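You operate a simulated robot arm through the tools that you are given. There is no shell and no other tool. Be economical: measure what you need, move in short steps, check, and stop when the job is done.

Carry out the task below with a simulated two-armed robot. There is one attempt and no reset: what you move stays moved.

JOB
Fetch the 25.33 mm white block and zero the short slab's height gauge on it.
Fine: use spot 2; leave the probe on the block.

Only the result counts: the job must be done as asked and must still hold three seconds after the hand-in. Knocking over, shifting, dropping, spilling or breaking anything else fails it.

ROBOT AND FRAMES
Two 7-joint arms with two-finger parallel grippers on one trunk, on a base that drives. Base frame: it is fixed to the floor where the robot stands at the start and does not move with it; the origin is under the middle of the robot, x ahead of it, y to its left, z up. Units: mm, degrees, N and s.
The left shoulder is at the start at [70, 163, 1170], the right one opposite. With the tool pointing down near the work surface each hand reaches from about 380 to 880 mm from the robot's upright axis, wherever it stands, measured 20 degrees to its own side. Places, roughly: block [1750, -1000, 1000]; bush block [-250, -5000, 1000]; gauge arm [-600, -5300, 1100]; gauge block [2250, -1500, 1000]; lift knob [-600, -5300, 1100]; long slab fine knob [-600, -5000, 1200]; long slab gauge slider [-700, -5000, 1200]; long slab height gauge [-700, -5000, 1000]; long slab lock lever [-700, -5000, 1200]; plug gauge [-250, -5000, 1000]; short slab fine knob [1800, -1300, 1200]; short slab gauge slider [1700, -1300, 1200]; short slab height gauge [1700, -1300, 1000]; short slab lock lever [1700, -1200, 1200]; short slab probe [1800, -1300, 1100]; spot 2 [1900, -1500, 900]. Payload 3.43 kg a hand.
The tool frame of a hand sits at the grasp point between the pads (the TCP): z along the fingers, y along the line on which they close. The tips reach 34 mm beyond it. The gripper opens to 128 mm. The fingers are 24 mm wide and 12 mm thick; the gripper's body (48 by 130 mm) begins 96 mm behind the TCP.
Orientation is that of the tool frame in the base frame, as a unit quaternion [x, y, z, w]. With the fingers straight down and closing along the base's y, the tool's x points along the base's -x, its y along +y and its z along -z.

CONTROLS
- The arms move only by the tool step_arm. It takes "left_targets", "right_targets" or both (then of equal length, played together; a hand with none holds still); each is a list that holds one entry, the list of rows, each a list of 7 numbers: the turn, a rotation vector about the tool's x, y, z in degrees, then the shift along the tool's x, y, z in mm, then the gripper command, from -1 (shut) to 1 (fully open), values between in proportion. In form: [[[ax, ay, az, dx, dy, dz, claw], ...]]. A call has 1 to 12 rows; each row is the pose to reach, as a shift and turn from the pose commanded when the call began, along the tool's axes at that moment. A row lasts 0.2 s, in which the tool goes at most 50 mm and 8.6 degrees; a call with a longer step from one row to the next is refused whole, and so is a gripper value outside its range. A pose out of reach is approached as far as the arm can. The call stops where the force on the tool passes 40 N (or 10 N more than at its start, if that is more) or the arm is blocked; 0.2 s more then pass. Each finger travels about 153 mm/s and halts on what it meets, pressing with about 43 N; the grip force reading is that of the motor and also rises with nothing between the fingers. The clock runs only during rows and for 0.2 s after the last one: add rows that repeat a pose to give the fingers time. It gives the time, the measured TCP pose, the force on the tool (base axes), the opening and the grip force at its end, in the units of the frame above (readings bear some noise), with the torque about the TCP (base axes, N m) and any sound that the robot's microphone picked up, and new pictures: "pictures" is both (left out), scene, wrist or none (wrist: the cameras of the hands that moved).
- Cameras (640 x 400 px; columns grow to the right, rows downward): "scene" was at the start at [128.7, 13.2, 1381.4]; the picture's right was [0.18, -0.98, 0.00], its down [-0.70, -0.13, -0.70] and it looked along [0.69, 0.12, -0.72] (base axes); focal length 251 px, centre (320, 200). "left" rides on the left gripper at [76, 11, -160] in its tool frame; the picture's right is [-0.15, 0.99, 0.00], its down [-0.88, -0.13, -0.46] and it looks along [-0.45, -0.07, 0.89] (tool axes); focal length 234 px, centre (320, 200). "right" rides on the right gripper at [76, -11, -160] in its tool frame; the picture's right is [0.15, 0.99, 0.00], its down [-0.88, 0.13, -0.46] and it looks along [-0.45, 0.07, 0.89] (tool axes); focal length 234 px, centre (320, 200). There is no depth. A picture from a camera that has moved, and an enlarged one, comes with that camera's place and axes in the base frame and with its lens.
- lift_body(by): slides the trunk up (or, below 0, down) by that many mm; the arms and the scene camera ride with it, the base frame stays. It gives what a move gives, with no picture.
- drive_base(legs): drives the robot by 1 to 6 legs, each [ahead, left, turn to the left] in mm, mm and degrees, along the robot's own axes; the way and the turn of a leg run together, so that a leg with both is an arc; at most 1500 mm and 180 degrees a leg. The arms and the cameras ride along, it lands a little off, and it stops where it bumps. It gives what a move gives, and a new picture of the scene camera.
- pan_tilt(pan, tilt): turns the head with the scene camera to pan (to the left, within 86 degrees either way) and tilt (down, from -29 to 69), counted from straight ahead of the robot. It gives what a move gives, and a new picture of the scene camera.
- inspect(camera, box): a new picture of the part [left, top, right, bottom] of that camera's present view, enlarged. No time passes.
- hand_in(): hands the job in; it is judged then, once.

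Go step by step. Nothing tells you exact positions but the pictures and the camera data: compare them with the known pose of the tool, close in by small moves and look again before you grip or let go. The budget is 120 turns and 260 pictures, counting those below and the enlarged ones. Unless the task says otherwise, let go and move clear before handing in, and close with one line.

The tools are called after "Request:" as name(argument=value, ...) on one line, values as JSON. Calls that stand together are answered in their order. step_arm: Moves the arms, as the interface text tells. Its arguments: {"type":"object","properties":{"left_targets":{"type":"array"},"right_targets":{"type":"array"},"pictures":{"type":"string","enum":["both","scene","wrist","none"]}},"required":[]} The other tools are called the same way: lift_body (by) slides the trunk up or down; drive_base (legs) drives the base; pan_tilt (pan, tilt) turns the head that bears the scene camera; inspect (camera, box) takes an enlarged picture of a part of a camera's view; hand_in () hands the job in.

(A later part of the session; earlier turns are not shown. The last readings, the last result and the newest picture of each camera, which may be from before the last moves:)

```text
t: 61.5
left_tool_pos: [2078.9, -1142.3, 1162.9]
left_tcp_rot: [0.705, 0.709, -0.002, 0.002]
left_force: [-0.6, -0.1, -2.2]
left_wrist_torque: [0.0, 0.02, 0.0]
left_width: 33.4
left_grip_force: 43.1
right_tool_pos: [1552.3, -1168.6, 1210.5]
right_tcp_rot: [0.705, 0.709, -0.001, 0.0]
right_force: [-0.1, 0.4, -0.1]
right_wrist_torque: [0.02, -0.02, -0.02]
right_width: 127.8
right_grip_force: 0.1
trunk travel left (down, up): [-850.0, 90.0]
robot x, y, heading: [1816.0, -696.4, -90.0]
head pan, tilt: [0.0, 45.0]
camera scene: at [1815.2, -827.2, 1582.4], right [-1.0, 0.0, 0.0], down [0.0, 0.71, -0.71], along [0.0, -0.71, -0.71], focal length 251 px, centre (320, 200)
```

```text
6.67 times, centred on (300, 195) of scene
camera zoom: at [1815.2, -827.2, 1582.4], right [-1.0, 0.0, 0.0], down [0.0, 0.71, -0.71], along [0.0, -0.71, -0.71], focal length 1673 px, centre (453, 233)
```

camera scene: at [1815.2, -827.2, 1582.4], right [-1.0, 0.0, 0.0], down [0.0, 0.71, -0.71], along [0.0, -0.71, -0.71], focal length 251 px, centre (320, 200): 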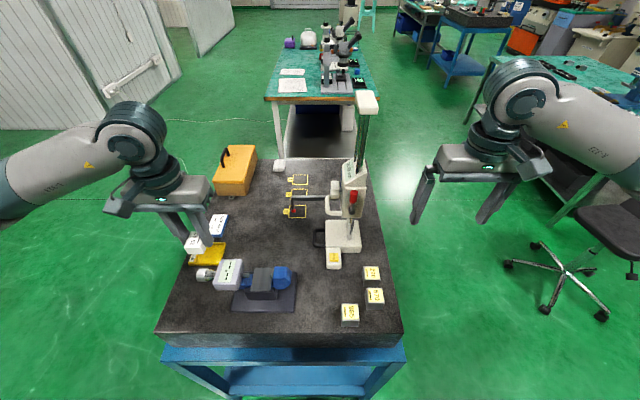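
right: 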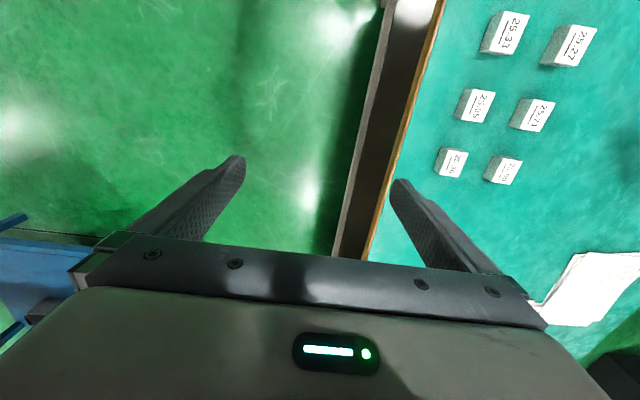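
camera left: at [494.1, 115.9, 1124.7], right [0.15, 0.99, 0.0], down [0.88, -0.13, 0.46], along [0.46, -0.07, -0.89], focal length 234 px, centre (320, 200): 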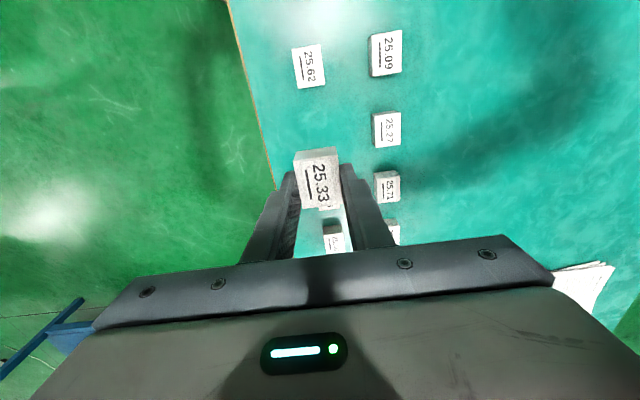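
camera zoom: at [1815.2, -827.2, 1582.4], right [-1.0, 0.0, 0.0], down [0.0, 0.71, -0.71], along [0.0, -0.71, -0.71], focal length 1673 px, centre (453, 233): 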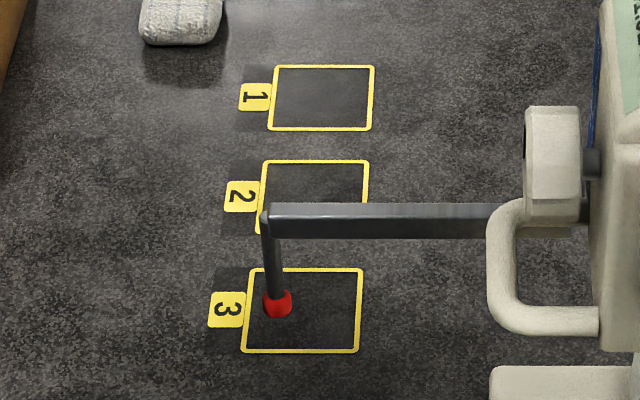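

Spot 2's centre is at about [1893, −1498] (60 mm square), and the probe tip at about [1888, −1295, 1072]. The left hand goes over spot 2 at the same height, then partly down.

Request:
step_arm(left_targets=[[[0, 0, 0, -40, -20, 0, -1], [0, 0, 0, -80, -40, 0, -1], [0, 0, 0, -120, -60, 0, -1], [0, 0, 0, -160, -80, 0, -1], [0, 0, 0, -200, -101, 0, -1], [0, 0, 0, -240, -123, 0, -1], [0, 0, 0, -280, -145, 0, -1], [0, 0, 0, -320, -166, 0, -1], [0, 0, 0, -360, -186, 0, -1], [0, 0, 0, -360, -186, 40, -1], [0, 0, 0, -360, -186, 80, -1], [0, 0, 0, -360, -186, 80, -1]]], pictures="both")

```text
t: 64.1
left_tool_pos: [1890.9, -1504.5, 1084.4]
left_tcp_rot: [0.706, 0.709, -0.003, 0.002]
left_force: [-1.1, -0.2, -2.0]
left_wrist_torque: [0.02, -0.01, 0.02]
left_width: 33.4
left_grip_force: 42.8
right_tool_pos: [1549.9, -1166.9, 1210.0]
right_tcp_rot: [0.705, 0.709, 0.001, 0.001]
right_force: [-0.6, -0.3, -0.2]
right_wrist_torque: [-0.01, 0.0, 0.01]
right_width: 127.9
right_grip_force: 0.0
trunk travel left (down, up): [-850.0, 90.0]
robot x, y, heading: [1814.3, -695.4, -89.9]
head pan, tilt: [0.0, 45.0]
camera scene: at [1812.4, -826.4, 1582.4], right [-1.0, 0.0, 0.0], down [0.0, 0.71, -0.71], along [0.0, -0.71, -0.71], focal length 251 px, centre (320, 200)
camera left: at [1903.7, -1425.6, 1244.2], right [0.99, -0.14, 0.0], down [-0.13, -0.88, 0.46], along [-0.07, -0.46, -0.89], focal length 234 px, centre (320, 200)
```

scene: 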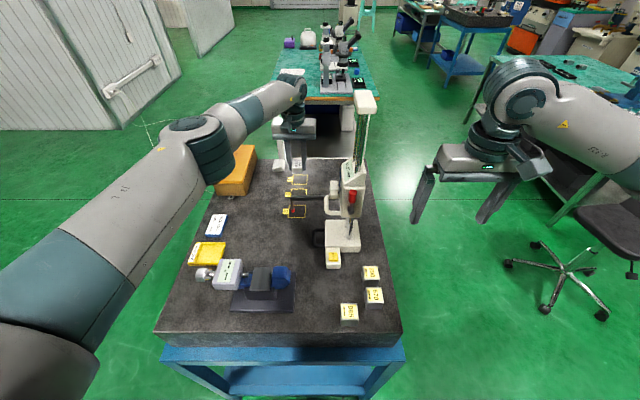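
left: 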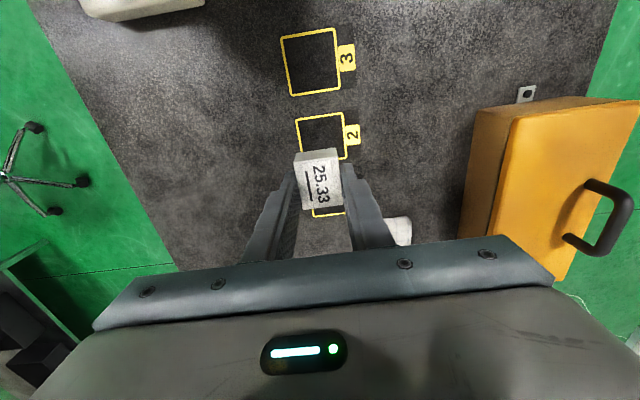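

Spot 2 by the wrist camera is at about [1896, −1496]. I adjust slightly and descend until just above the slab.

Request:
step_arm(left_targets=[[[0, 0, 0, 3.5, 4, 35, -1], [0, 0, 0, 3.5, 4, 70, -1], [0, 0, 0, 3.5, 4, 90, -1], [0, 0, 0, 3.5, 4, 97, -1], [0, 0, 0, 3.5, 4, 97, -1]]], pictures="wrist")

```text
t: 65.3
left_tool_pos: [1894.9, -1500.8, 987.8]
left_tcp_rot: [0.706, 0.708, -0.003, 0.002]
left_force: [-0.9, 0.2, -2.0]
left_wrist_torque: [-0.01, 0.0, 0.01]
left_width: 33.4
left_grip_force: 43.0
right_tool_pos: [1551.4, -1166.4, 1209.4]
right_tcp_rot: [0.705, 0.709, 0.0, 0.002]
right_force: [0.1, 0.3, 0.2]
right_wrist_torque: [-0.01, -0.04, 0.01]
right_width: 128.2
right_grip_force: 0.0
trunk travel left (down, up): [-850.0, 90.0]
robot x, y, heading: [1816.8, -692.6, -90.1]
head pan, tilt: [0.0, 45.0]
camera left: at [1908.4, -1422.3, 1148.0], right [0.99, -0.14, 0.0], down [-0.13, -0.88, 0.46], along [-0.07, -0.46, -0.89], focal length 234 px, centre (320, 200)
```

left: 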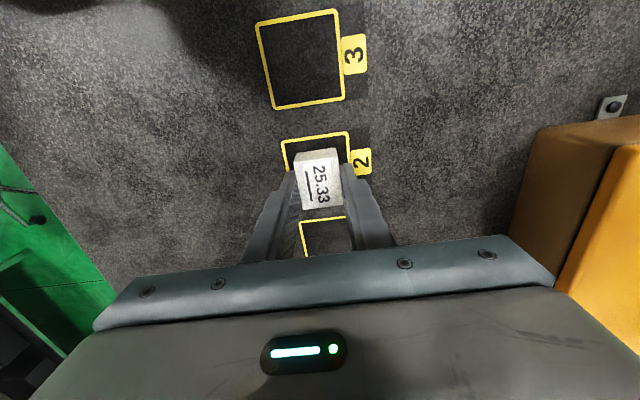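

Well centred. I lower in small steps to contact.

Request:
step_arm(left_targets=[[[0, 0, 0, 0, 0, 5, -1], [0, 0, 0, 0, 0, 9, -1], [0, 0, 0, 0, 0, 11, -1], [0, 0, 0, 0, 0, 12, -1], [0, 0, 0, 0, 0, 12, -1]]], pictures="none")

```text
t: 66.5
left_tool_pos: [1896.9, -1501.5, 977.3]
left_tcp_rot: [0.705, 0.709, -0.005, 0.003]
left_force: [-0.6, -0.4, -2.0]
left_wrist_torque: [0.03, -0.02, -0.01]
left_width: 33.2
left_grip_force: 43.3
right_tool_pos: [1552.8, -1167.6, 1210.6]
right_tcp_rot: [0.705, 0.709, -0.001, 0.0]
right_force: [-0.2, -0.9, -1.1]
right_wrist_torque: [0.01, 0.02, 0.03]
right_width: 128.0
right_grip_force: 0.1
trunk travel left (down, up): [-850.0, 90.0]
robot x, y, heading: [1819.3, -692.3, -90.0]
head pan, tilt: [0.0, 45.0]
```

Request:
step_arm(left_targets=[[[0, 0, 0, 0, 0, 1, -1], [0, 0, 0, 0, 0, 2, -1], [0, 0, 0, 0, 0, 3, -1], [0, 0, 0, 0, 0, 3, -1]]], pictures="none")

```text
t: 67.5
left_tool_pos: [1898.7, -1499.1, 975.0]
left_tcp_rot: [0.705, 0.709, -0.003, 0.002]
left_force: [0.0, -0.1, 3.7]
left_wrist_torque: [-0.09, -0.06, 0.05]
left_width: 33.4
left_grip_force: 42.9
left hand out of reach, approached as far as the arm can: row 1
right_tool_pos: [1552.4, -1164.6, 1211.4]
right_tcp_rot: [0.705, 0.709, -0.001, 0.001]
right_force: [0.3, 0.9, -0.4]
right_wrist_torque: [0.0, -0.01, 0.01]
right_width: 128.3
right_grip_force: 0.1
trunk travel left (down, up): [-850.0, 90.0]
robot x, y, heading: [1815.3, -692.4, -90.0]
head pan, tilt: [0.0, 45.0]
```

Contact felt (force went from −2 to +3.7 N). I release gently and go straight up.

Request:
step_arm(left_targets=[[[0, 0, 0, 0, 0, 0, -0.4], [0, 0, 0, 0, 0, 0, -0.2], [0, 0, 0, 0, 0, 0, -0.2], [0, 0, 0, 0, 0, -15, -0.2], [0, 0, 0, 0, 0, -45, -0.2], [0, 0, 0, 0, 0, -90, -0.2], [0, 0, 0, 0, 0, -130, -0.2], [0, 0, 0, 0, 0, -130, -0.2]]], pictures="wrist")

```text
t: 69.3
left_tool_pos: [1892.2, -1511.8, 1093.8]
left_tcp_rot: [0.706, 0.709, -0.002, 0.001]
left_force: [0.0, -0.3, 1.1]
left_wrist_torque: [-0.01, -0.02, -0.03]
left_width: 51.1
left_grip_force: 0.1
left hand out of reach, approached as far as the arm can: row 5, 6, 7, 8
right_tool_pos: [1552.0, -1166.3, 1210.0]
right_tcp_rot: [0.705, 0.709, -0.001, 0.001]
right_force: [0.5, 0.0, -0.8]
right_wrist_torque: [0.02, 0.01, 0.01]
right_width: 128.1
right_grip_force: 0.1
trunk travel left (down, up): [-850.0, 90.0]
robot x, y, heading: [1814.8, -693.9, -89.8]
head pan, tilt: [0.0, 45.0]
camera left: at [1904.4, -1434.3, 1253.8], right [0.99, -0.14, 0.0], down [-0.13, -0.88, 0.46], along [-0.07, -0.46, -0.89], focal length 234 px, centre (320, 200)
```

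left: 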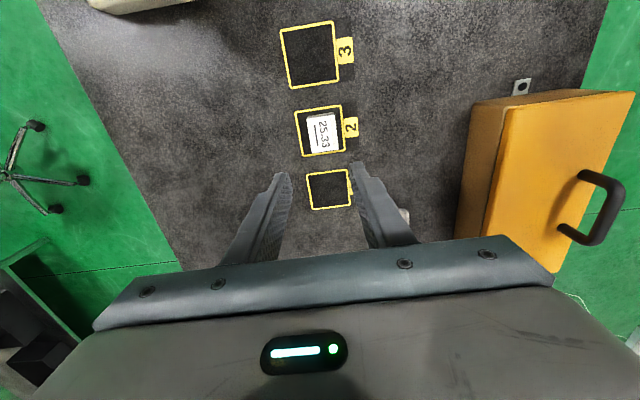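

The block sits well inside spot 2. Now the left hand withdraws (up, right of the probe, then back), while the right hand tilts 40° and comes over near the ZERO box, which I'll grip to slide the gauge.

Request:
step_arm(left_targets=[[[0, 0, 0, 25, 0, -10, -0.2], [0, 0, 0, 50, 0, -25, -0.2], [0, 0, 0, 75, 0, -45, -0.2], [0, 0, 0, 80, 40, -60, -0.2], [0, 0, 0, 80, 85, -70, -0.2], [0, 0, 0, 100, 125, -70, -0.2], [0, 0, 0, 135, 150, -70, -0.2], [0, 0, 0, 175, 170, -70, -0.2], [0, 0, 0, 220, 180, -70, -0.2], [0, 0, 0, 260, 180, -70, -0.2]]], right_targets=[[[0, -8, 0, 10, 0, 0, 0.1], [0, -16, 0, 26, 30, 0, 0.1], [0, -24, 0, 26, 70, 15, 0.1], [0, -32, 0, 26, 110, 35, 0.1], [0, -40, 0, 26, 150, 60, 0.1], [0, -40, 0, 26, 185, 85, 0.1], [0, -40, 0, 26, 210, 110, 0.1], [0, -40, 0, 26, 224, 130, 0.1], [0, -40, 0, 26, 224, 130, 0.1], [0, -40, 0, 26, 224, 130, 0.1]]], pictures="both")

```text
t: 71.5
left_tool_pos: [1916.2, -1518.5, 1137.7]
left_tcp_rot: [0.706, 0.708, -0.003, 0.001]
left_force: [0.3, 0.1, 0.1]
left_wrist_torque: [0.0, 0.0, 0.01]
left_width: 51.4
left_grip_force: 0.0
left hand out of reach, approached as far as the arm can: row 1, 2, 3, 4, 5, 6, 7, 8, 9, 10
right_tool_pos: [1775.3, -1137.7, 1081.8]
right_tcp_rot: [0.662, 0.667, -0.241, 0.243]
right_force: [-0.5, -0.2, -0.3]
right_wrist_torque: [0.02, -0.01, -0.02]
right_width: 70.5
right_grip_force: 0.0
right hand out of reach, approached as far as the arm can: row 3, 4, 5, 6, 7
trunk travel left (down, up): [-850.0, 90.0]
robot x, y, heading: [1815.1, -696.5, -89.9]
head pan, tilt: [0.0, 45.0]
camera scene: at [1814.8, -826.8, 1582.4], right [-1.0, 0.0, 0.0], down [0.0, 0.71, -0.71], along [0.0, -0.71, -0.71], focal length 251 px, centre (320, 200)
camera right: at [1761.6, -977.7, 1154.0], right [0.99, 0.12, -0.09], down [0.13, -0.38, 0.92], along [0.07, -0.92, -0.39], focal length 234 px, centre (320, 200)
camera left: at [1927.1, -1439.9, 1297.1], right [0.99, -0.14, 0.0], down [-0.13, -0.88, 0.46], along [-0.07, -0.46, -0.89], focal length 234 px, centre (320, 200)
```

scene: 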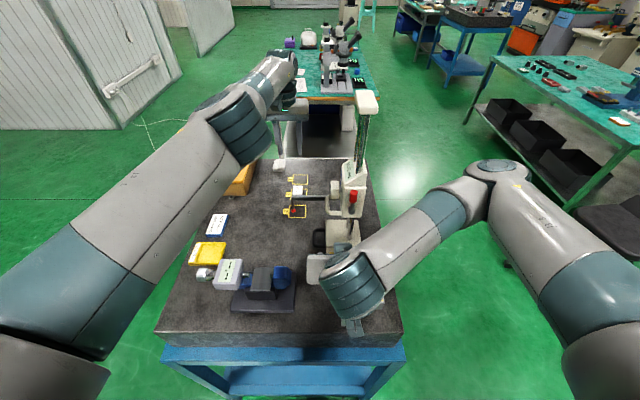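
right: 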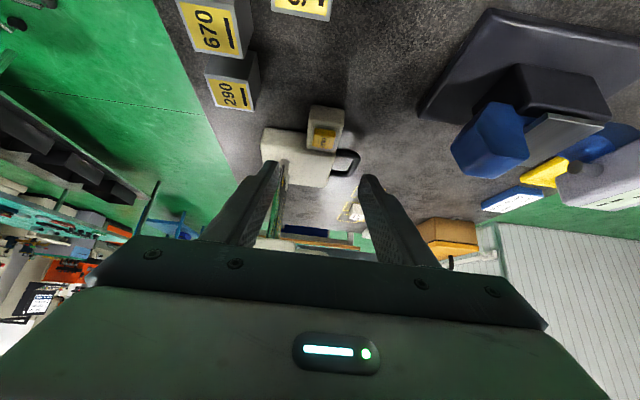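
left: 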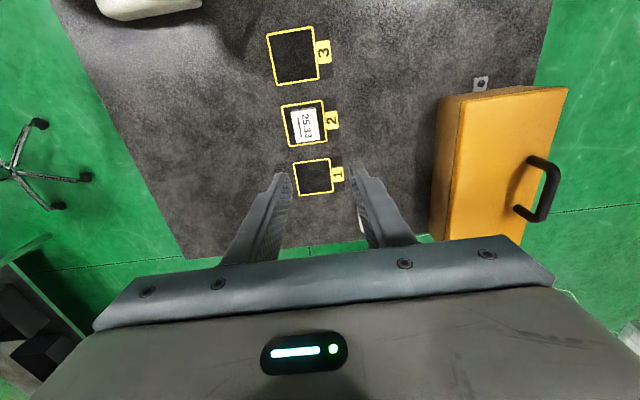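

The left hand lagged (reach limit at its stretch). I'll give it hold rows to see whether it catches up with its command.

Request:
step_arm(left_targets=[[[0, 0, 0, 0, 0, 0, -0.2], [0, 0, 0, 0, 0, 0, -0.2]]], pictures="none")

```text
t: 72.1
left_tool_pos: [1914.2, -1517.1, 1136.9]
left_tcp_rot: [0.705, 0.709, -0.003, 0.001]
left_force: [-0.3, -0.4, -0.4]
left_wrist_torque: [0.02, -0.01, -0.01]
left_width: 51.3
left_grip_force: 0.2
right_tool_pos: [1775.6, -1137.8, 1080.8]
right_tcp_rot: [0.663, 0.666, -0.242, 0.243]
right_force: [0.2, 0.1, 0.3]
right_wrist_torque: [-0.01, -0.02, -0.02]
right_width: 70.5
right_grip_force: 0.1
trunk travel left (down, up): [-850.0, 90.0]
robot x, y, heading: [1816.2, -696.5, -89.8]
head pan, tilt: [0.0, 45.0]
```

Request:
step_arm(left_targets=[[[0, 0, 0, 12, 0, 5, -0.2], [0, 0, 0, 30, 10, 5, -0.2], [0, 0, 0, 60, 30, 5, -0.2], [0, 0, 0, 90, 60, 5, -0.2]]], pictures="none")

```text
t: 73.1
left_tool_pos: [1920.6, -1519.4, 1128.1]
left_tcp_rot: [0.706, 0.709, -0.003, 0.001]
left_force: [0.1, -0.8, 0.3]
left_wrist_torque: [-0.01, -0.01, 0.0]
left_width: 51.3
left_grip_force: 0.1
left hand out of reach, approached as far as the arm can: row 1, 2, 3, 4
right_tool_pos: [1774.8, -1137.5, 1080.2]
right_tcp_rot: [0.663, 0.666, -0.242, 0.243]
right_force: [-0.8, -0.3, -0.7]
right_wrist_torque: [0.01, 0.02, 0.0]
right_width: 70.7
right_grip_force: 0.0
trunk travel left (down, up): [-850.0, 90.0]
robot x, y, heading: [1819.3, -695.5, -89.7]
head pan, tilt: [0.0, 45.0]
```

Request:
step_arm(left_targets=[[[0, -6, 0, 0, 0, 0, -0.2], [0, -12, 0, 5, 0, 0, -0.2], [0, -18, 0, 15, 0, 0, -0.2], [0, -24, 0, 30, 0, 0, -0.2], [0, -24, 0, 60, 10, 0, -0.2], [0, -24, 0, 90, 30, 0, -0.2]]], pictures="scene")

```text
t: 74.5
left_tool_pos: [1921.3, -1556.4, 1142.0]
left_tcp_rot: [0.703, 0.706, -0.057, 0.056]
left_force: [0.0, -0.2, -0.7]
left_wrist_torque: [-0.01, -0.03, 0.03]
left_width: 51.1
left_grip_force: 0.1
left hand out of reach, approached as far as the arm can: row 1, 2, 3, 4, 5, 6
right_tool_pos: [1775.6, -1137.0, 1082.4]
right_tcp_rot: [0.662, 0.666, -0.242, 0.243]
right_force: [0.3, -0.4, -0.1]
right_wrist_torque: [0.02, -0.02, 0.02]
right_width: 70.4
right_grip_force: 0.2
trunk travel left (down, up): [-850.0, 90.0]
robot x, y, heading: [1816.6, -690.9, -90.2]
head pan, tilt: [0.0, 45.0]
camera scene: at [1815.1, -826.9, 1582.4], right [-1.0, 0.0, 0.0], down [0.0, 0.71, -0.71], along [0.0, -0.71, -0.71], focal length 251 px, centre (320, 200)
```

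scene: 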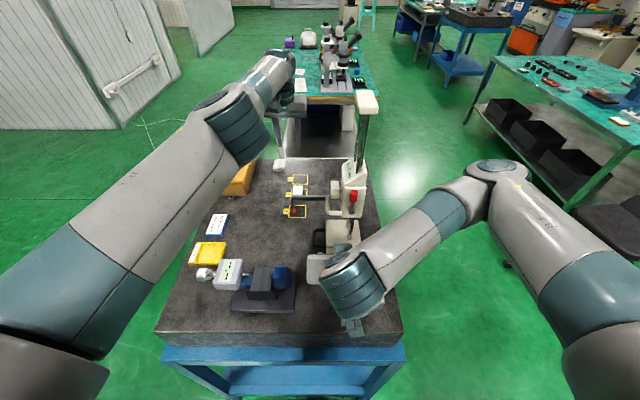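

The left arm is stretched near-straight; I'll try sideways motion to unbend it.

Request:
step_arm(left_targets=[[[0, 5, 0, 0, 20, 0, -0.2], [0, 8, 0, 0, 40, 0, -0.2], [0, 8, 0, 0, 60, 0, -0.2], [0, 8, 0, 0, 80, 0, -0.2], [0, 8, 0, 0, 80, 0, -0.2]]], pictures="none")

```text
t: 75.7
left_tool_pos: [1988.3, -1533.3, 1134.7]
left_tcp_rot: [0.705, 0.709, -0.008, 0.007]
left_force: [-0.5, 0.7, -0.3]
left_wrist_torque: [-0.01, 0.0, 0.01]
left_width: 51.2
left_grip_force: 0.1
left hand out of reach, approached as far as the arm can: row 1, 2, 3, 4, 5
right_tool_pos: [1775.3, -1137.8, 1082.0]
right_tcp_rot: [0.663, 0.666, -0.241, 0.243]
right_force: [-0.1, -0.2, 0.1]
right_wrist_torque: [0.02, 0.0, -0.03]
right_width: 70.4
right_grip_force: 0.0
trunk travel left (down, up): [-850.0, 90.0]
robot x, y, heading: [1814.0, -693.1, -90.1]
head pan, tilt: [0.0, 45.0]
```

Request:
step_arm(left_targets=[[[0, 0, 0, 20, 10, 10, -0.2], [0, 0, 0, 50, 20, 20, -0.2], [0, 0, 0, 90, 30, 20, -0.2], [0, 0, 0, 130, 40, 20, -0.2], [0, 0, 0, 170, 50, 20, -0.2], [0, 0, 0, 210, 50, 20, -0.2]]], pictures="none")

```text
t: 77.1
left_tool_pos: [2037.3, -1323.9, 1108.1]
left_tcp_rot: [0.705, 0.709, -0.009, 0.007]
left_force: [-0.2, 0.0, -0.3]
left_wrist_torque: [-0.02, 0.01, -0.02]
left_width: 51.3
left_grip_force: 0.1
right_tool_pos: [1775.1, -1136.5, 1081.5]
right_tcp_rot: [0.662, 0.666, -0.242, 0.244]
right_force: [-0.3, 0.0, 0.2]
right_wrist_torque: [-0.02, 0.0, -0.01]
right_width: 70.3
right_grip_force: 0.1
trunk travel left (down, up): [-850.0, 90.0]
robot x, y, heading: [1815.1, -696.3, -90.0]
head pan, tilt: [0.0, 45.0]
```

The left hand is free and clear. The right hand now advances toward the ZERO box, part way first.

Request:
step_arm(right_targets=[[[0, 0, 0, 3, 1, 35, 0.1], [0, 0, 0, 6, 1, 70, 0.1], [0, 0, 0, 8, 1, 95, 0.1], [0, 0, 0, 8, 1, 95, 0.1]]], pictures="both")

```text
t: 78.1
left_tool_pos: [2036.7, -1325.1, 1106.8]
left_tcp_rot: [0.705, 0.709, -0.009, 0.007]
left_force: [0.4, 0.1, 0.0]
left_wrist_torque: [0.02, 0.0, 0.0]
left_width: 51.2
left_grip_force: 0.1
right_tool_pos: [1780.1, -1196.4, 1006.1]
right_tcp_rot: [0.662, 0.666, -0.242, 0.243]
right_force: [0.6, -0.1, -0.3]
right_wrist_torque: [0.02, 0.02, -0.02]
right_width: 70.6
right_grip_force: 0.1
trunk travel left (down, up): [-850.0, 90.0]
robot x, y, heading: [1819.4, -697.6, -89.8]
head pan, tilt: [0.0, 45.0]
camera scene: at [1815.2, -826.5, 1582.4], right [-1.0, 0.0, 0.0], down [0.0, 0.71, -0.71], along [0.0, -0.71, -0.71], focal length 251 px, centre (320, 200)
camera right: at [1766.6, -1036.8, 1078.4], right [0.99, 0.12, -0.09], down [0.13, -0.38, 0.92], along [0.07, -0.92, -0.39], focal length 234 px, centre (320, 200)
```

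scene: 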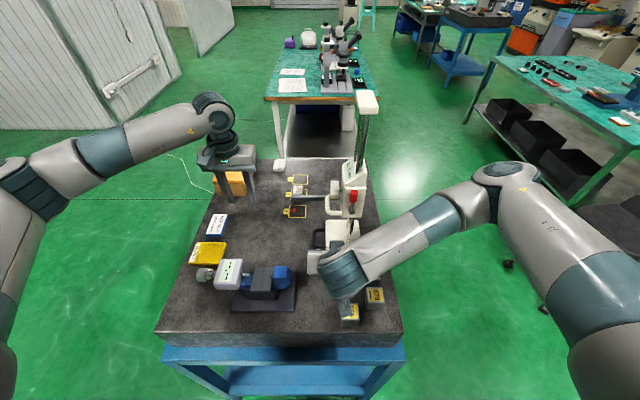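
right: 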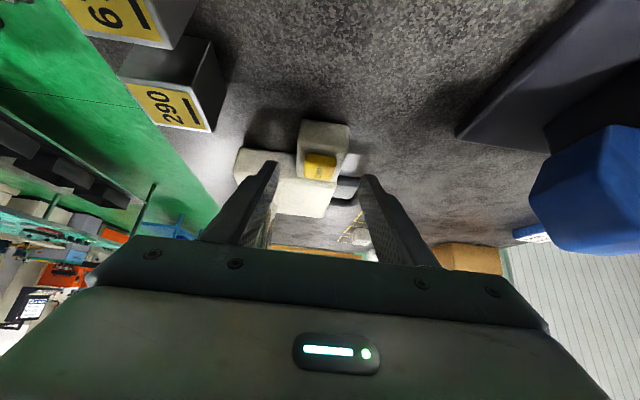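

Request:
step_arm(right_targets=[[[0, 0, 0, 4, 2, 12, 0.1], [0, 0, 0, 7, 2, 22, 0.1], [0, 0, 0, 8.5, 2, 28, 0.1], [0, 0, 0, 8.5, 2, 28, 0.1]]], pictures="wrist")

```text
t: 79.1
left_tool_pos: [2037.8, -1324.7, 1107.3]
left_tcp_rot: [0.705, 0.709, -0.008, 0.007]
left_force: [0.5, -0.4, 0.3]
left_wrist_torque: [-0.02, -0.01, 0.01]
left_width: 51.1
left_grip_force: 0.1
right_tool_pos: [1780.4, -1206.5, 975.7]
right_tcp_rot: [0.662, 0.666, -0.242, 0.244]
right_force: [-0.1, 0.5, -0.1]
right_wrist_torque: [-0.02, -0.02, 0.01]
right_width: 70.4
right_grip_force: 0.1
trunk travel left (down, up): [-850.0, 90.0]
robot x, y, heading: [1817.3, -692.8, -89.6]
head pan, tilt: [0.0, 45.0]
camera right: at [1766.7, -1046.8, 1049.4], right [0.99, 0.12, -0.09], down [0.13, -0.38, 0.92], along [0.07, -0.92, -0.39], focal length 234 px, centre (320, 200)
```

right: 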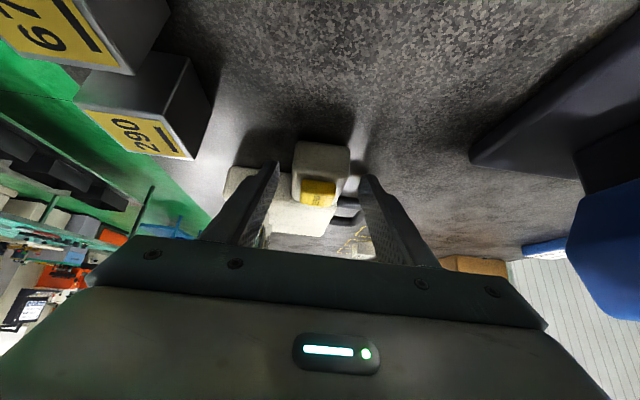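

The ZERO box lies centred between the fingers; closing.

Request:
step_arm(right_targets=[[[0, 0, 0, 0, 0, 0, -0.2], [0, 0, 0, 0, 0, 0, -0.5], [0, 0, 0, 0, 0, 0, -1], [0, 0, 0, 0, 0, 0, -1]]], pictures="wrist")

```text
t: 80.1
left_tool_pos: [2034.5, -1324.5, 1108.2]
left_tcp_rot: [0.706, 0.708, -0.009, 0.007]
left_force: [0.0, 0.2, -0.1]
left_wrist_torque: [0.02, -0.02, 0.02]
left_width: 51.2
left_grip_force: 0.1
right_tool_pos: [1777.3, -1205.8, 976.5]
right_tcp_rot: [0.663, 0.666, -0.241, 0.243]
right_force: [-9.5, -0.5, 0.2]
right_wrist_torque: [-0.32, 0.74, -1.44]
right_width: 42.0
right_grip_force: 45.0
trunk travel left (down, up): [-850.0, 90.0]
robot x, y, heading: [1820.6, -692.3, -89.8]
head pan, tilt: [0.0, 45.0]
camera right: at [1765.0, -1046.8, 1049.4], right [0.99, 0.12, -0.09], down [0.13, -0.38, 0.92], along [0.07, -0.92, -0.39], focal length 234 px, centre (320, 200)
```

right: 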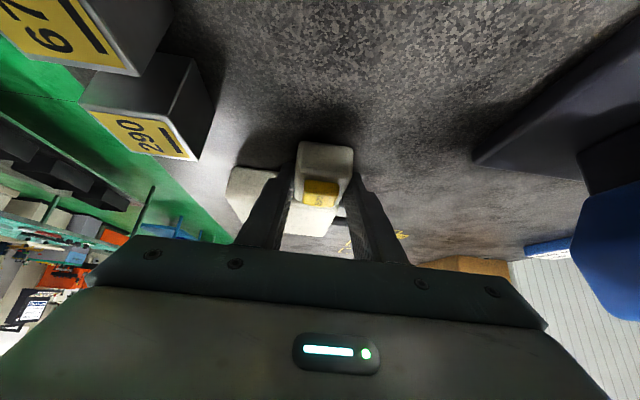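

Gripped (42 mm). Trial slide of 20 mm toward −y.

Request:
step_arm(right_targets=[[[0, 0, 0, -4, 0, 3.3, -1], [0, 0, 0, -8, 0, 6.5, -1], [0, 0, 0, -12, 0, 10, -1], [0, 0, 0, -15.3, 0, 12.9, -1], [0, 0, 0, -15.3, 0, 12.9, -1]]], pictures="both")

```text
t: 81.3
left_tool_pos: [2034.9, -1323.2, 1108.0]
left_tcp_rot: [0.705, 0.709, -0.008, 0.009]
left_force: [-0.1, -0.2, 0.5]
left_wrist_torque: [0.03, 0.0, 0.01]
left_width: 50.9
left_grip_force: 0.0
right_tool_pos: [1777.7, -1226.2, 977.3]
right_tcp_rot: [0.663, 0.665, -0.242, 0.244]
right_force: [-12.2, 5.3, 5.3]
right_wrist_torque: [0.55, 0.81, -1.8]
right_width: 41.6
right_grip_force: 45.3
trunk travel left (down, up): [-850.0, 90.0]
robot x, y, heading: [1814.2, -694.0, -89.9]
head pan, tilt: [0.0, 45.0]
camera scene: at [1813.0, -825.3, 1582.5], right [-1.0, 0.0, 0.0], down [0.0, 0.71, -0.71], along [0.0, -0.71, -0.71], focal length 251 px, centre (320, 200)
camera right: at [1764.4, -1065.4, 1049.2], right [0.99, 0.12, -0.09], down [0.13, -0.38, 0.92], along [0.07, -0.92, -0.39], focal length 234 px, centre (320, 200)
```

scene: 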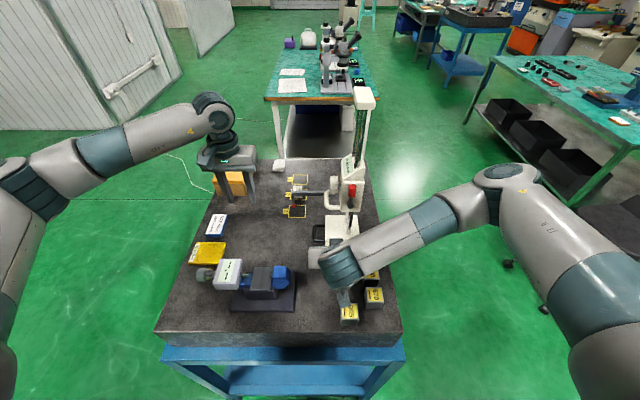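
right: 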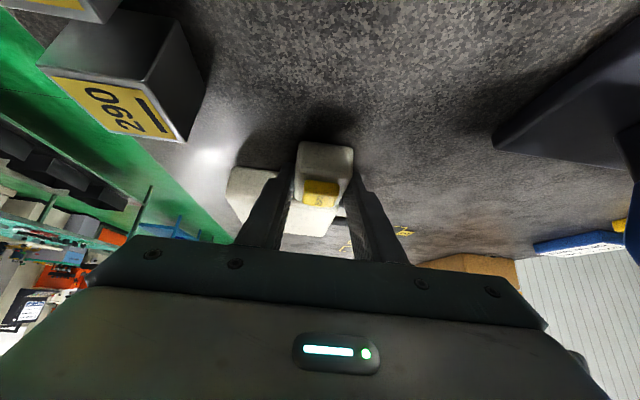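

The gauge slides along with the hand. I continue by 150 mm more.

Request:
step_arm(right_targets=[[[0, 0, 0, -7.7, 0, 6.4, -1], [0, 0, 0, -19.1, 1, 16.1, -1], [0, 0, 0, -32, 1, 26.8, -1], [0, 0, 0, -45, 2, 37.7, -1], [0, 0, 0, -59.7, 3, 50.1, -1], [0, 0, 0, -74.4, 3, 62.4, -1], [0, 0, 0, -89, 4, 74.7, -1], [0, 0, 0, -102, 5, 85.6, -1], [0, 0, 0, -114.9, 6, 96.5, -1], [0, 0, 0, -114.9, 6, 96.5, -1]]], pictures="scene")

Request:
inspect(camera="scene", box=[270, 140, 370, 260])

```text
t: 83.5
left_tool_pos: [2032.2, -1324.7, 1109.8]
left_tcp_rot: [0.706, 0.708, -0.008, 0.009]
left_force: [0.6, 0.8, -0.2]
left_wrist_torque: [0.0, 0.0, 0.01]
left_width: 51.1
left_grip_force: 0.1
right_tool_pos: [1779.4, -1377.4, 977.0]
right_tcp_rot: [0.664, 0.664, -0.243, 0.242]
right_force: [-33.3, 1.8, 0.5]
right_wrist_torque: [0.92, 0.7, 0.07]
right_width: 41.8
right_grip_force: 45.4
trunk travel left (down, up): [-850.0, 90.0]
robot x, y, heading: [1817.3, -691.6, -90.0]
head pan, tilt: [0.0, 45.0]
camera scene: at [1808.8, -826.6, 1582.4], right [-1.0, 0.0, 0.0], down [0.0, 0.71, -0.71], along [0.0, -0.71, -0.71], focal length 251 px, centre (320, 200)
```

scene: 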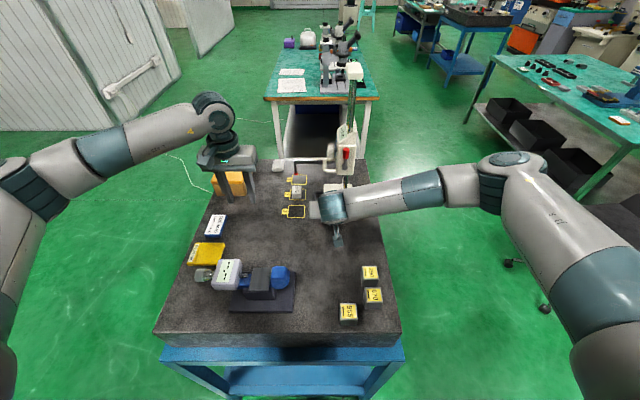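

```text
3.33 times, centred on (320, 200) of scene
camera zoom: at [1808.8, -826.6, 1582.4], right [-1.0, 0.0, 0.0], down [0.0, 0.71, -0.71], along [0.0, -0.71, -0.71], focal length 837 px, centre (320, 200)
```

zoom: 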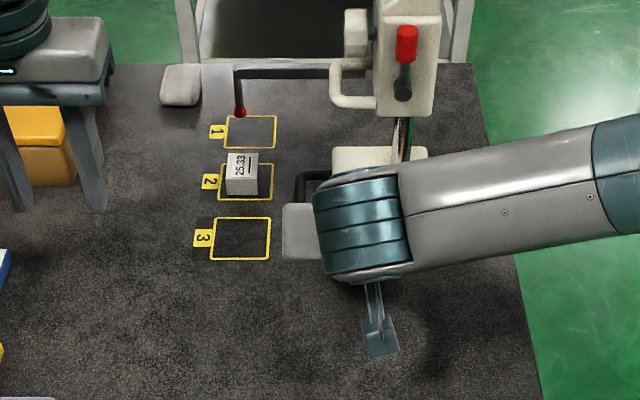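

The tip is now about 44 mm short in y of the block and about 8 mm in x. I continue the slide.

Request:
step_arm(right_targets=[[[0, 0, 0, -7.7, 0, 6.4, -1], [0, 0, 0, -16, 0, 13.4, -1], [0, 0, 0, -25, 0, 21, -1], [0, 0, 0, -33.7, 0, 28.3, -1], [0, 0, 0, -33.7, 0, 28.3, -1]]], pictures="scene")

Request:
inspect(camera="scene", box=[270, 140, 370, 260])

```text
t: 84.7
left_tool_pos: [2032.6, -1325.0, 1108.4]
left_tcp_rot: [0.705, 0.709, -0.008, 0.008]
left_force: [-0.9, 0.7, 0.0]
left_wrist_torque: [0.0, 0.02, -0.02]
left_width: 51.0
left_grip_force: 0.0
right_tool_pos: [1777.8, -1423.5, 976.4]
right_tcp_rot: [0.665, 0.663, -0.243, 0.243]
right_force: [-35.6, 1.6, 0.0]
right_wrist_torque: [-0.99, 0.22, -0.25]
right_width: 41.8
right_grip_force: 45.4
trunk travel left (down, up): [-850.0, 90.0]
robot x, y, heading: [1817.3, -691.5, -89.8]
head pan, tilt: [0.0, 45.0]
camera scene: at [1808.7, -826.3, 1582.3], right [-1.0, 0.0, 0.0], down [0.0, 0.71, -0.71], along [0.0, -0.71, -0.71], focal length 251 px, centre (320, 200)
```

scene: 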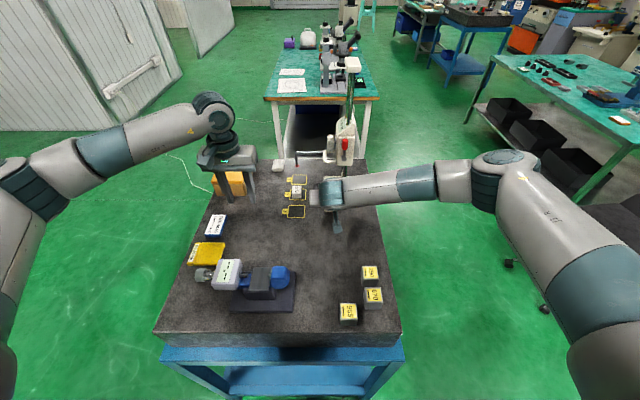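

```text
3.33 times, centred on (320, 200) of scene
camera zoom: at [1808.7, -826.3, 1582.3], right [-1.0, 0.0, 0.0], down [0.0, 0.71, -0.71], along [0.0, -0.71, -0.71], focal length 837 px, centre (320, 200)
```

zoom: 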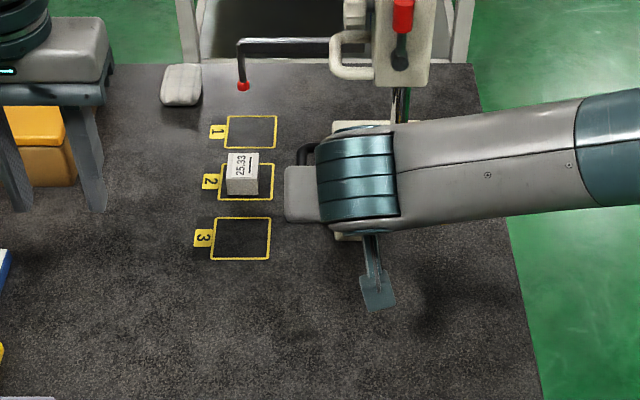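

The tip is now over the block (y matches; x about 7 mm left of centre, still well on it). I relieve the side force before releasing.

Request:
step_arm(right_targets=[[[0, 0, 0, 0, -2, 0, -1], [0, 0, 0, 0, -4, 0, -1], [0, 0, 0, 0, -6, 0, -1], [0, 0, 0, 0, -6, 0, -1]]], pictures="none")

```text
t: 85.7
left_tool_pos: [2034.9, -1324.9, 1108.7]
left_tcp_rot: [0.705, 0.709, -0.007, 0.007]
left_force: [0.0, 0.0, 1.0]
left_wrist_torque: [0.01, -0.04, -0.02]
left_width: 51.3
left_grip_force: 0.1
right_tool_pos: [1778.1, -1422.3, 976.9]
right_tcp_rot: [0.663, 0.665, -0.242, 0.244]
right_force: [-19.3, -5.5, 4.5]
right_wrist_torque: [-0.54, 0.79, -1.92]
right_width: 41.8
right_grip_force: 44.8
trunk travel left (down, up): [-850.0, 90.0]
robot x, y, heading: [1812.4, -692.4, -89.7]
head pan, tilt: [0.0, 45.0]
```

Request:
step_arm(right_targets=[[[0, 0, 0, 0, -3, 0, -1], [0, 0, 0, 0, -7, 0, -1], [0, 0, 0, 0, -7, 0, -0.25], [0, 0, 0, 0, -7, 0, 0.1], [0, 0, 0, 0, -7, 0, 0.1], [0, 0, 0, 0, -5, -30, 0.1], [0, 0, 0, 0, -5, -70, 0.1], [0, 0, 0, 0, -5, -110, 0.1], [0, 0, 0, 0, -5, -140, 0.1], [0, 0, 0, 0, -5, -140, 0.1]]], pictures="both")

Request:
inspect(camera="scene", box=[270, 120, 370, 240])

```text
t: 87.9
left_tool_pos: [2035.3, -1325.6, 1107.7]
left_tcp_rot: [0.706, 0.708, -0.008, 0.007]
left_force: [-0.4, 0.2, -0.1]
left_wrist_torque: [0.0, -0.03, 0.0]
left_width: 51.0
left_grip_force: 0.1
right_tool_pos: [1775.4, -1331.0, 1084.0]
right_tcp_rot: [0.662, 0.666, -0.242, 0.244]
right_force: [0.1, 0.8, 0.1]
right_wrist_torque: [0.01, -0.03, 0.03]
right_width: 70.2
right_grip_force: 0.0
trunk travel left (down, up): [-850.0, 90.0]
robot x, y, heading: [1814.3, -693.2, -90.0]
head pan, tilt: [0.0, 45.0]
camera scene: at [1814.8, -827.3, 1582.3], right [-1.0, 0.0, 0.0], down [0.0, 0.71, -0.71], along [0.0, -0.71, -0.71], focal length 251 px, centre (320, 200)
camera right: at [1761.7, -1171.2, 1157.1], right [0.99, 0.12, -0.09], down [0.13, -0.38, 0.92], along [0.07, -0.92, -0.39], focal length 234 px, centre (320, 200)
```

scene: 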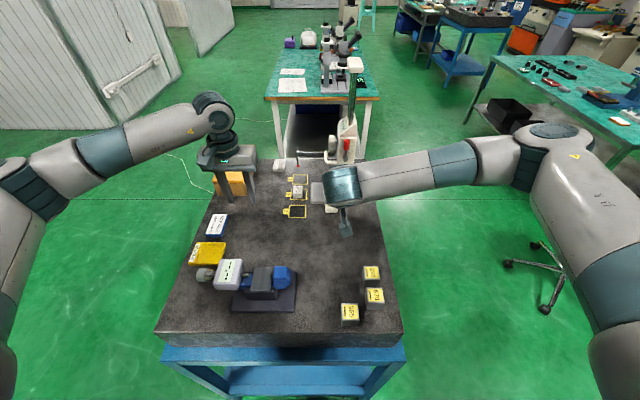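
right: 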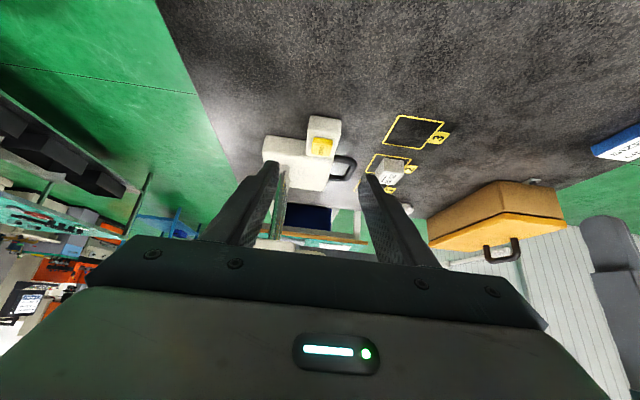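

```text
3.33 times, centred on (320, 180) of scene
camera zoom: at [1814.8, -827.3, 1582.3], right [-1.0, 0.0, 0.0], down [0.0, 0.71, -0.71], along [0.0, -0.71, -0.71], focal length 837 px, centre (320, 267)
```

zoom: 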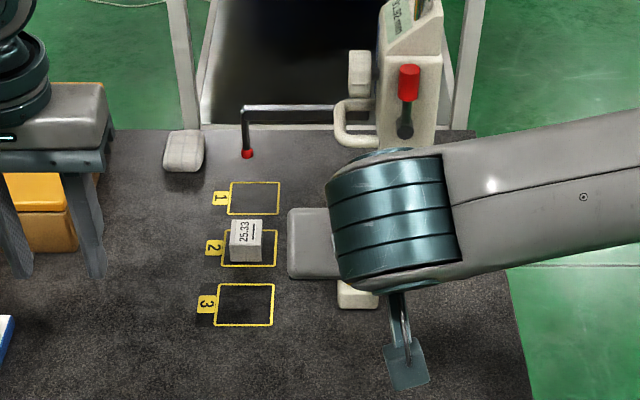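

The gauge stands with its tip over the block. Next I'll take the slider's C-handle with the left hand, pointing horizontally toward −y; first half of that reorientation now, while the right hand moves aside.

Request:
step_arm(left_targets=[[[0, 0, 0, 25, 0, -20, 0], [0, 0, 0, 50, 0, -40, 0], [0, 0, 0, 75, 0, -60, 0], [-4.9, -4.9, 4.9, 75, 0, -60, 0], [-9.8, -9.8, 9.8, 75, 0, -60, 0], [-14.7, -14.7, 14.7, 75, 0, -60, 0], [-19.6, -19.6, 19.6, 75, 0, -60, 0], [-24.5, -24.5, 24.5, 75, 0, -60, 0], [-29.4, -29.4, 29.4, 75, 0, -60, 0], [-34.3, -34.3, 34.3, 75, 0, -60, 0], [-34.6, -34.6, 34.6, 75, 0, -60, 0]]], right_targets=[[[0, 0, 0, 0, 0, -20, 0.1], [0, 0, 0, 0, -30, -40, 0.1], [0, 0, 0, 0, -70, -60, 0.1], [0, 0, 0, 0, -110, -60, 0.1], [0, 0, 0, 0, -150, -60, 0.1], [0, 0, 0, 0, -190, -60, 0.1], [0, 0, 0, 0, -200, -60, 0.1], [0, 0, 0, 0, -200, -60, 0.1], [0, 0, 0, 0, -200, -60, 0.1], [0, 0, 0, 0, -200, -60, 0.1], [0, 0, 0, 0, -200, -60, 0.1]]], pictures="scene")

Request:
inspect(camera="scene", box=[280, 130, 360, 210])

```text
t: 90.3
left_tool_pos: [2035.4, -1248.3, 1167.7]
left_tcp_rot: [0.811, 0.411, -0.004, 0.417]
left_force: [-0.2, 0.7, 0.2]
left_wrist_torque: [-0.02, -0.02, -0.01]
left_width: 63.7
left_grip_force: 0.0
right_tool_pos: [1572.4, -1292.1, 1127.8]
right_tcp_rot: [0.663, 0.666, -0.242, 0.243]
right_force: [0.9, -0.1, -0.4]
right_wrist_torque: [0.02, -0.02, -0.01]
right_width: 70.5
right_grip_force: 0.2
trunk travel left (down, up): [-850.0, 90.0]
robot x, y, heading: [1816.4, -693.4, -89.8]
head pan, tilt: [0.0, 45.0]
camera scene: at [1815.2, -826.9, 1582.3], right [-1.0, 0.0, 0.0], down [0.0, 0.71, -0.71], along [0.0, -0.71, -0.71], focal length 251 px, centre (320, 200)
```

scene: 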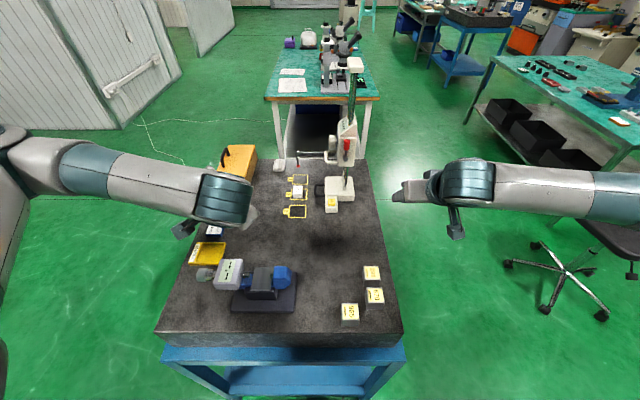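

```text
5.00 times, centred on (320, 170) of scene
camera zoom: at [1815.2, -826.9, 1582.3], right [-1.0, 0.0, 0.0], down [0.0, 0.71, -0.71], along [0.0, -0.71, -0.71], focal length 1255 px, centre (320, 350)
```

zoom: 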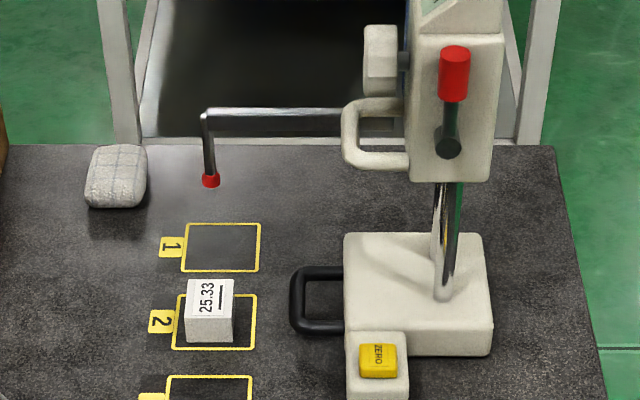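

The view is clear: the C-handle spans about x 1760–1801, z 1087–1141, y ≈ −1490, with the slider and probe intact. I finish rotating the left hand.

Request:
step_arm(left_targets=[[[-4.9, -4.9, 4.9, 0, 0, 0, 0.33], [-9.8, -9.8, 9.8, 0, 0, 0, 0.33], [-14.7, -14.7, 14.7, 0, 0, 0, 0.33], [-19.6, -19.6, 19.6, 0, 0, 0, 0.33], [-24.5, -24.5, 24.5, 0, 0, 0, 0.33], [-29.4, -29.4, 29.4, 0, 0, 0, 0.33], [-34.3, -34.3, 34.3, 0, 0, 0, 0.33], [-34.6, -34.6, 34.6, 0, 0, 0, 0.33], [-34.6, -34.6, 34.6, 0, 0, 0, 0.33]]], pictures="both")

```text
t: 92.3
left_tool_pos: [1938.0, -1271.1, 1262.4]
left_tcp_rot: [0.716, 0.017, 0.013, 0.697]
left_force: [0.5, 0.4, -0.8]
left_wrist_torque: [-0.02, 0.0, -0.01]
left_width: 85.1
left_grip_force: 0.1
left hand out of reach, approached as far as the arm can: row 4, 5, 6, 7, 8, 9
right_tool_pos: [1576.0, -1291.5, 1128.5]
right_tcp_rot: [0.663, 0.665, -0.243, 0.243]
right_force: [-0.3, 0.7, -0.2]
right_wrist_torque: [0.0, 0.01, -0.01]
right_width: 70.5
right_grip_force: 0.0
trunk travel left (down, up): [-850.0, 90.0]
robot x, y, heading: [1817.7, -694.6, -89.9]
head pan, tilt: [0.0, 45.0]
camera scene: at [1816.0, -826.6, 1582.4], right [-1.0, 0.0, 0.0], down [0.0, 0.71, -0.71], along [0.0, -0.71, -0.71], focal length 251 px, centre (320, 200)
camera left: at [2007.6, -1107.7, 1278.6], right [-0.14, -0.03, 0.99], down [-0.9, 0.42, -0.11], along [-0.41, -0.91, -0.09], focal length 234 px, centre (320, 200)
```

scene: 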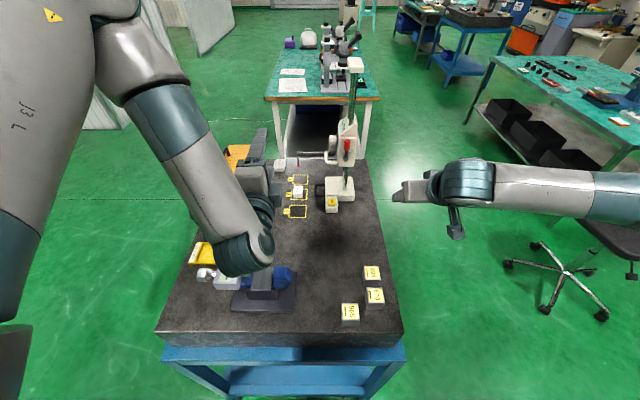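
left: 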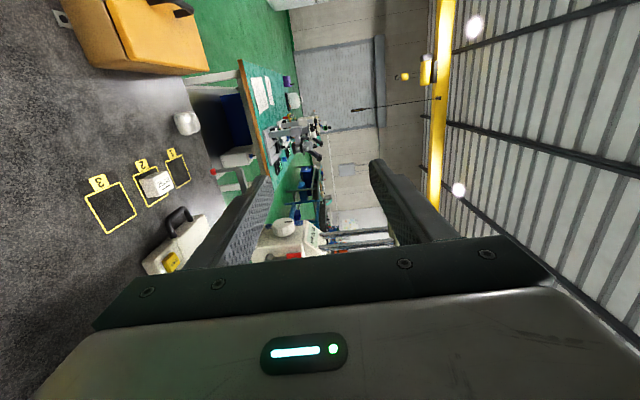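

The hand now points along −y with the fingers above one another, but drifted to [1938, −1271, 1262]. I move it toward a station in front of the handle, in moderate steps.

Request:
step_arm(left_targets=[[[0, 0, 0, -30, 0, 10, 0.33], [0, 0, 0, -60, 0, 20, 0.33], [0, 0, 0, -90, -20, 30, 0.33], [0, 0, 0, -115, -45, 45, 0.33], [0, 0, 0, -136, -75, 60, 0.33], [0, 0, 0, -136, -100, 70, 0.33], [0, 0, 0, -136, -100, 70, 0.33]]], pictures="both")

```text
t: 93.9
left_tool_pos: [1803.5, -1341.6, 1160.6]
left_tcp_rot: [0.716, 0.017, 0.012, 0.698]
left_force: [0.2, 0.1, -0.1]
left_wrist_torque: [-0.01, 0.0, -0.01]
left_width: 85.3
left_grip_force: 0.1
right_tool_pos: [1574.2, -1290.3, 1128.9]
right_tcp_rot: [0.663, 0.666, -0.242, 0.243]
right_force: [0.3, 0.2, -0.7]
right_wrist_torque: [0.02, -0.01, 0.0]
right_width: 70.4
right_grip_force: 0.0
trunk travel left (down, up): [-850.0, 90.0]
robot x, y, heading: [1814.6, -691.6, -90.1]
head pan, tilt: [0.0, 45.0]
camera scene: at [1814.9, -826.1, 1582.4], right [-1.0, 0.0, 0.0], down [0.0, 0.71, -0.71], along [0.0, -0.71, -0.71], focal length 251 px, centre (320, 200)
camera left: at [1871.7, -1177.7, 1175.7], right [-0.14, -0.03, 0.99], down [-0.9, 0.42, -0.11], along [-0.41, -0.91, -0.09], focal length 234 px, centre (320, 200)
```

scene: 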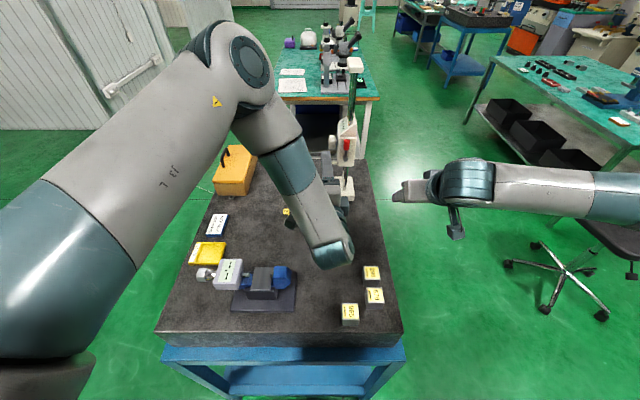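
left: 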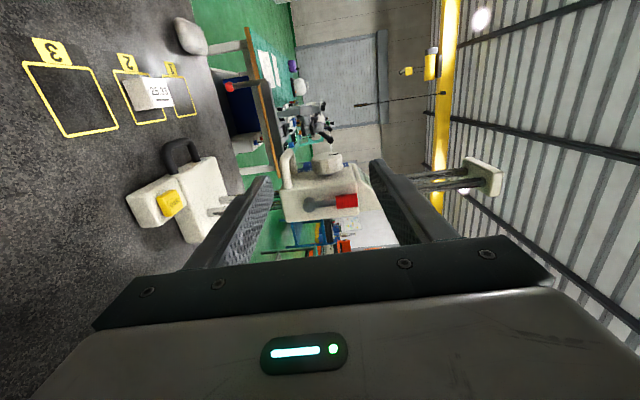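

Request:
inspect(camera="left", box=[220, 60, 420, 260])

```text
2.00 times, centred on (320, 160) of left
camera zoom: at [1871.7, -1177.7, 1175.7], right [-0.14, -0.03, 0.99], down [-0.9, 0.42, -0.11], along [-0.41, -0.91, -0.09], focal length 468 px, centre (320, 280)
```

zoom: 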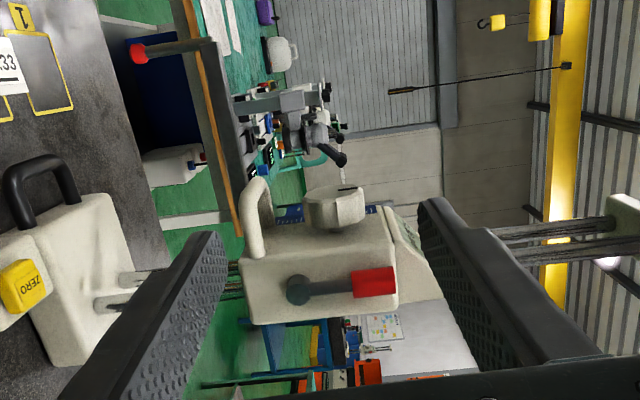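

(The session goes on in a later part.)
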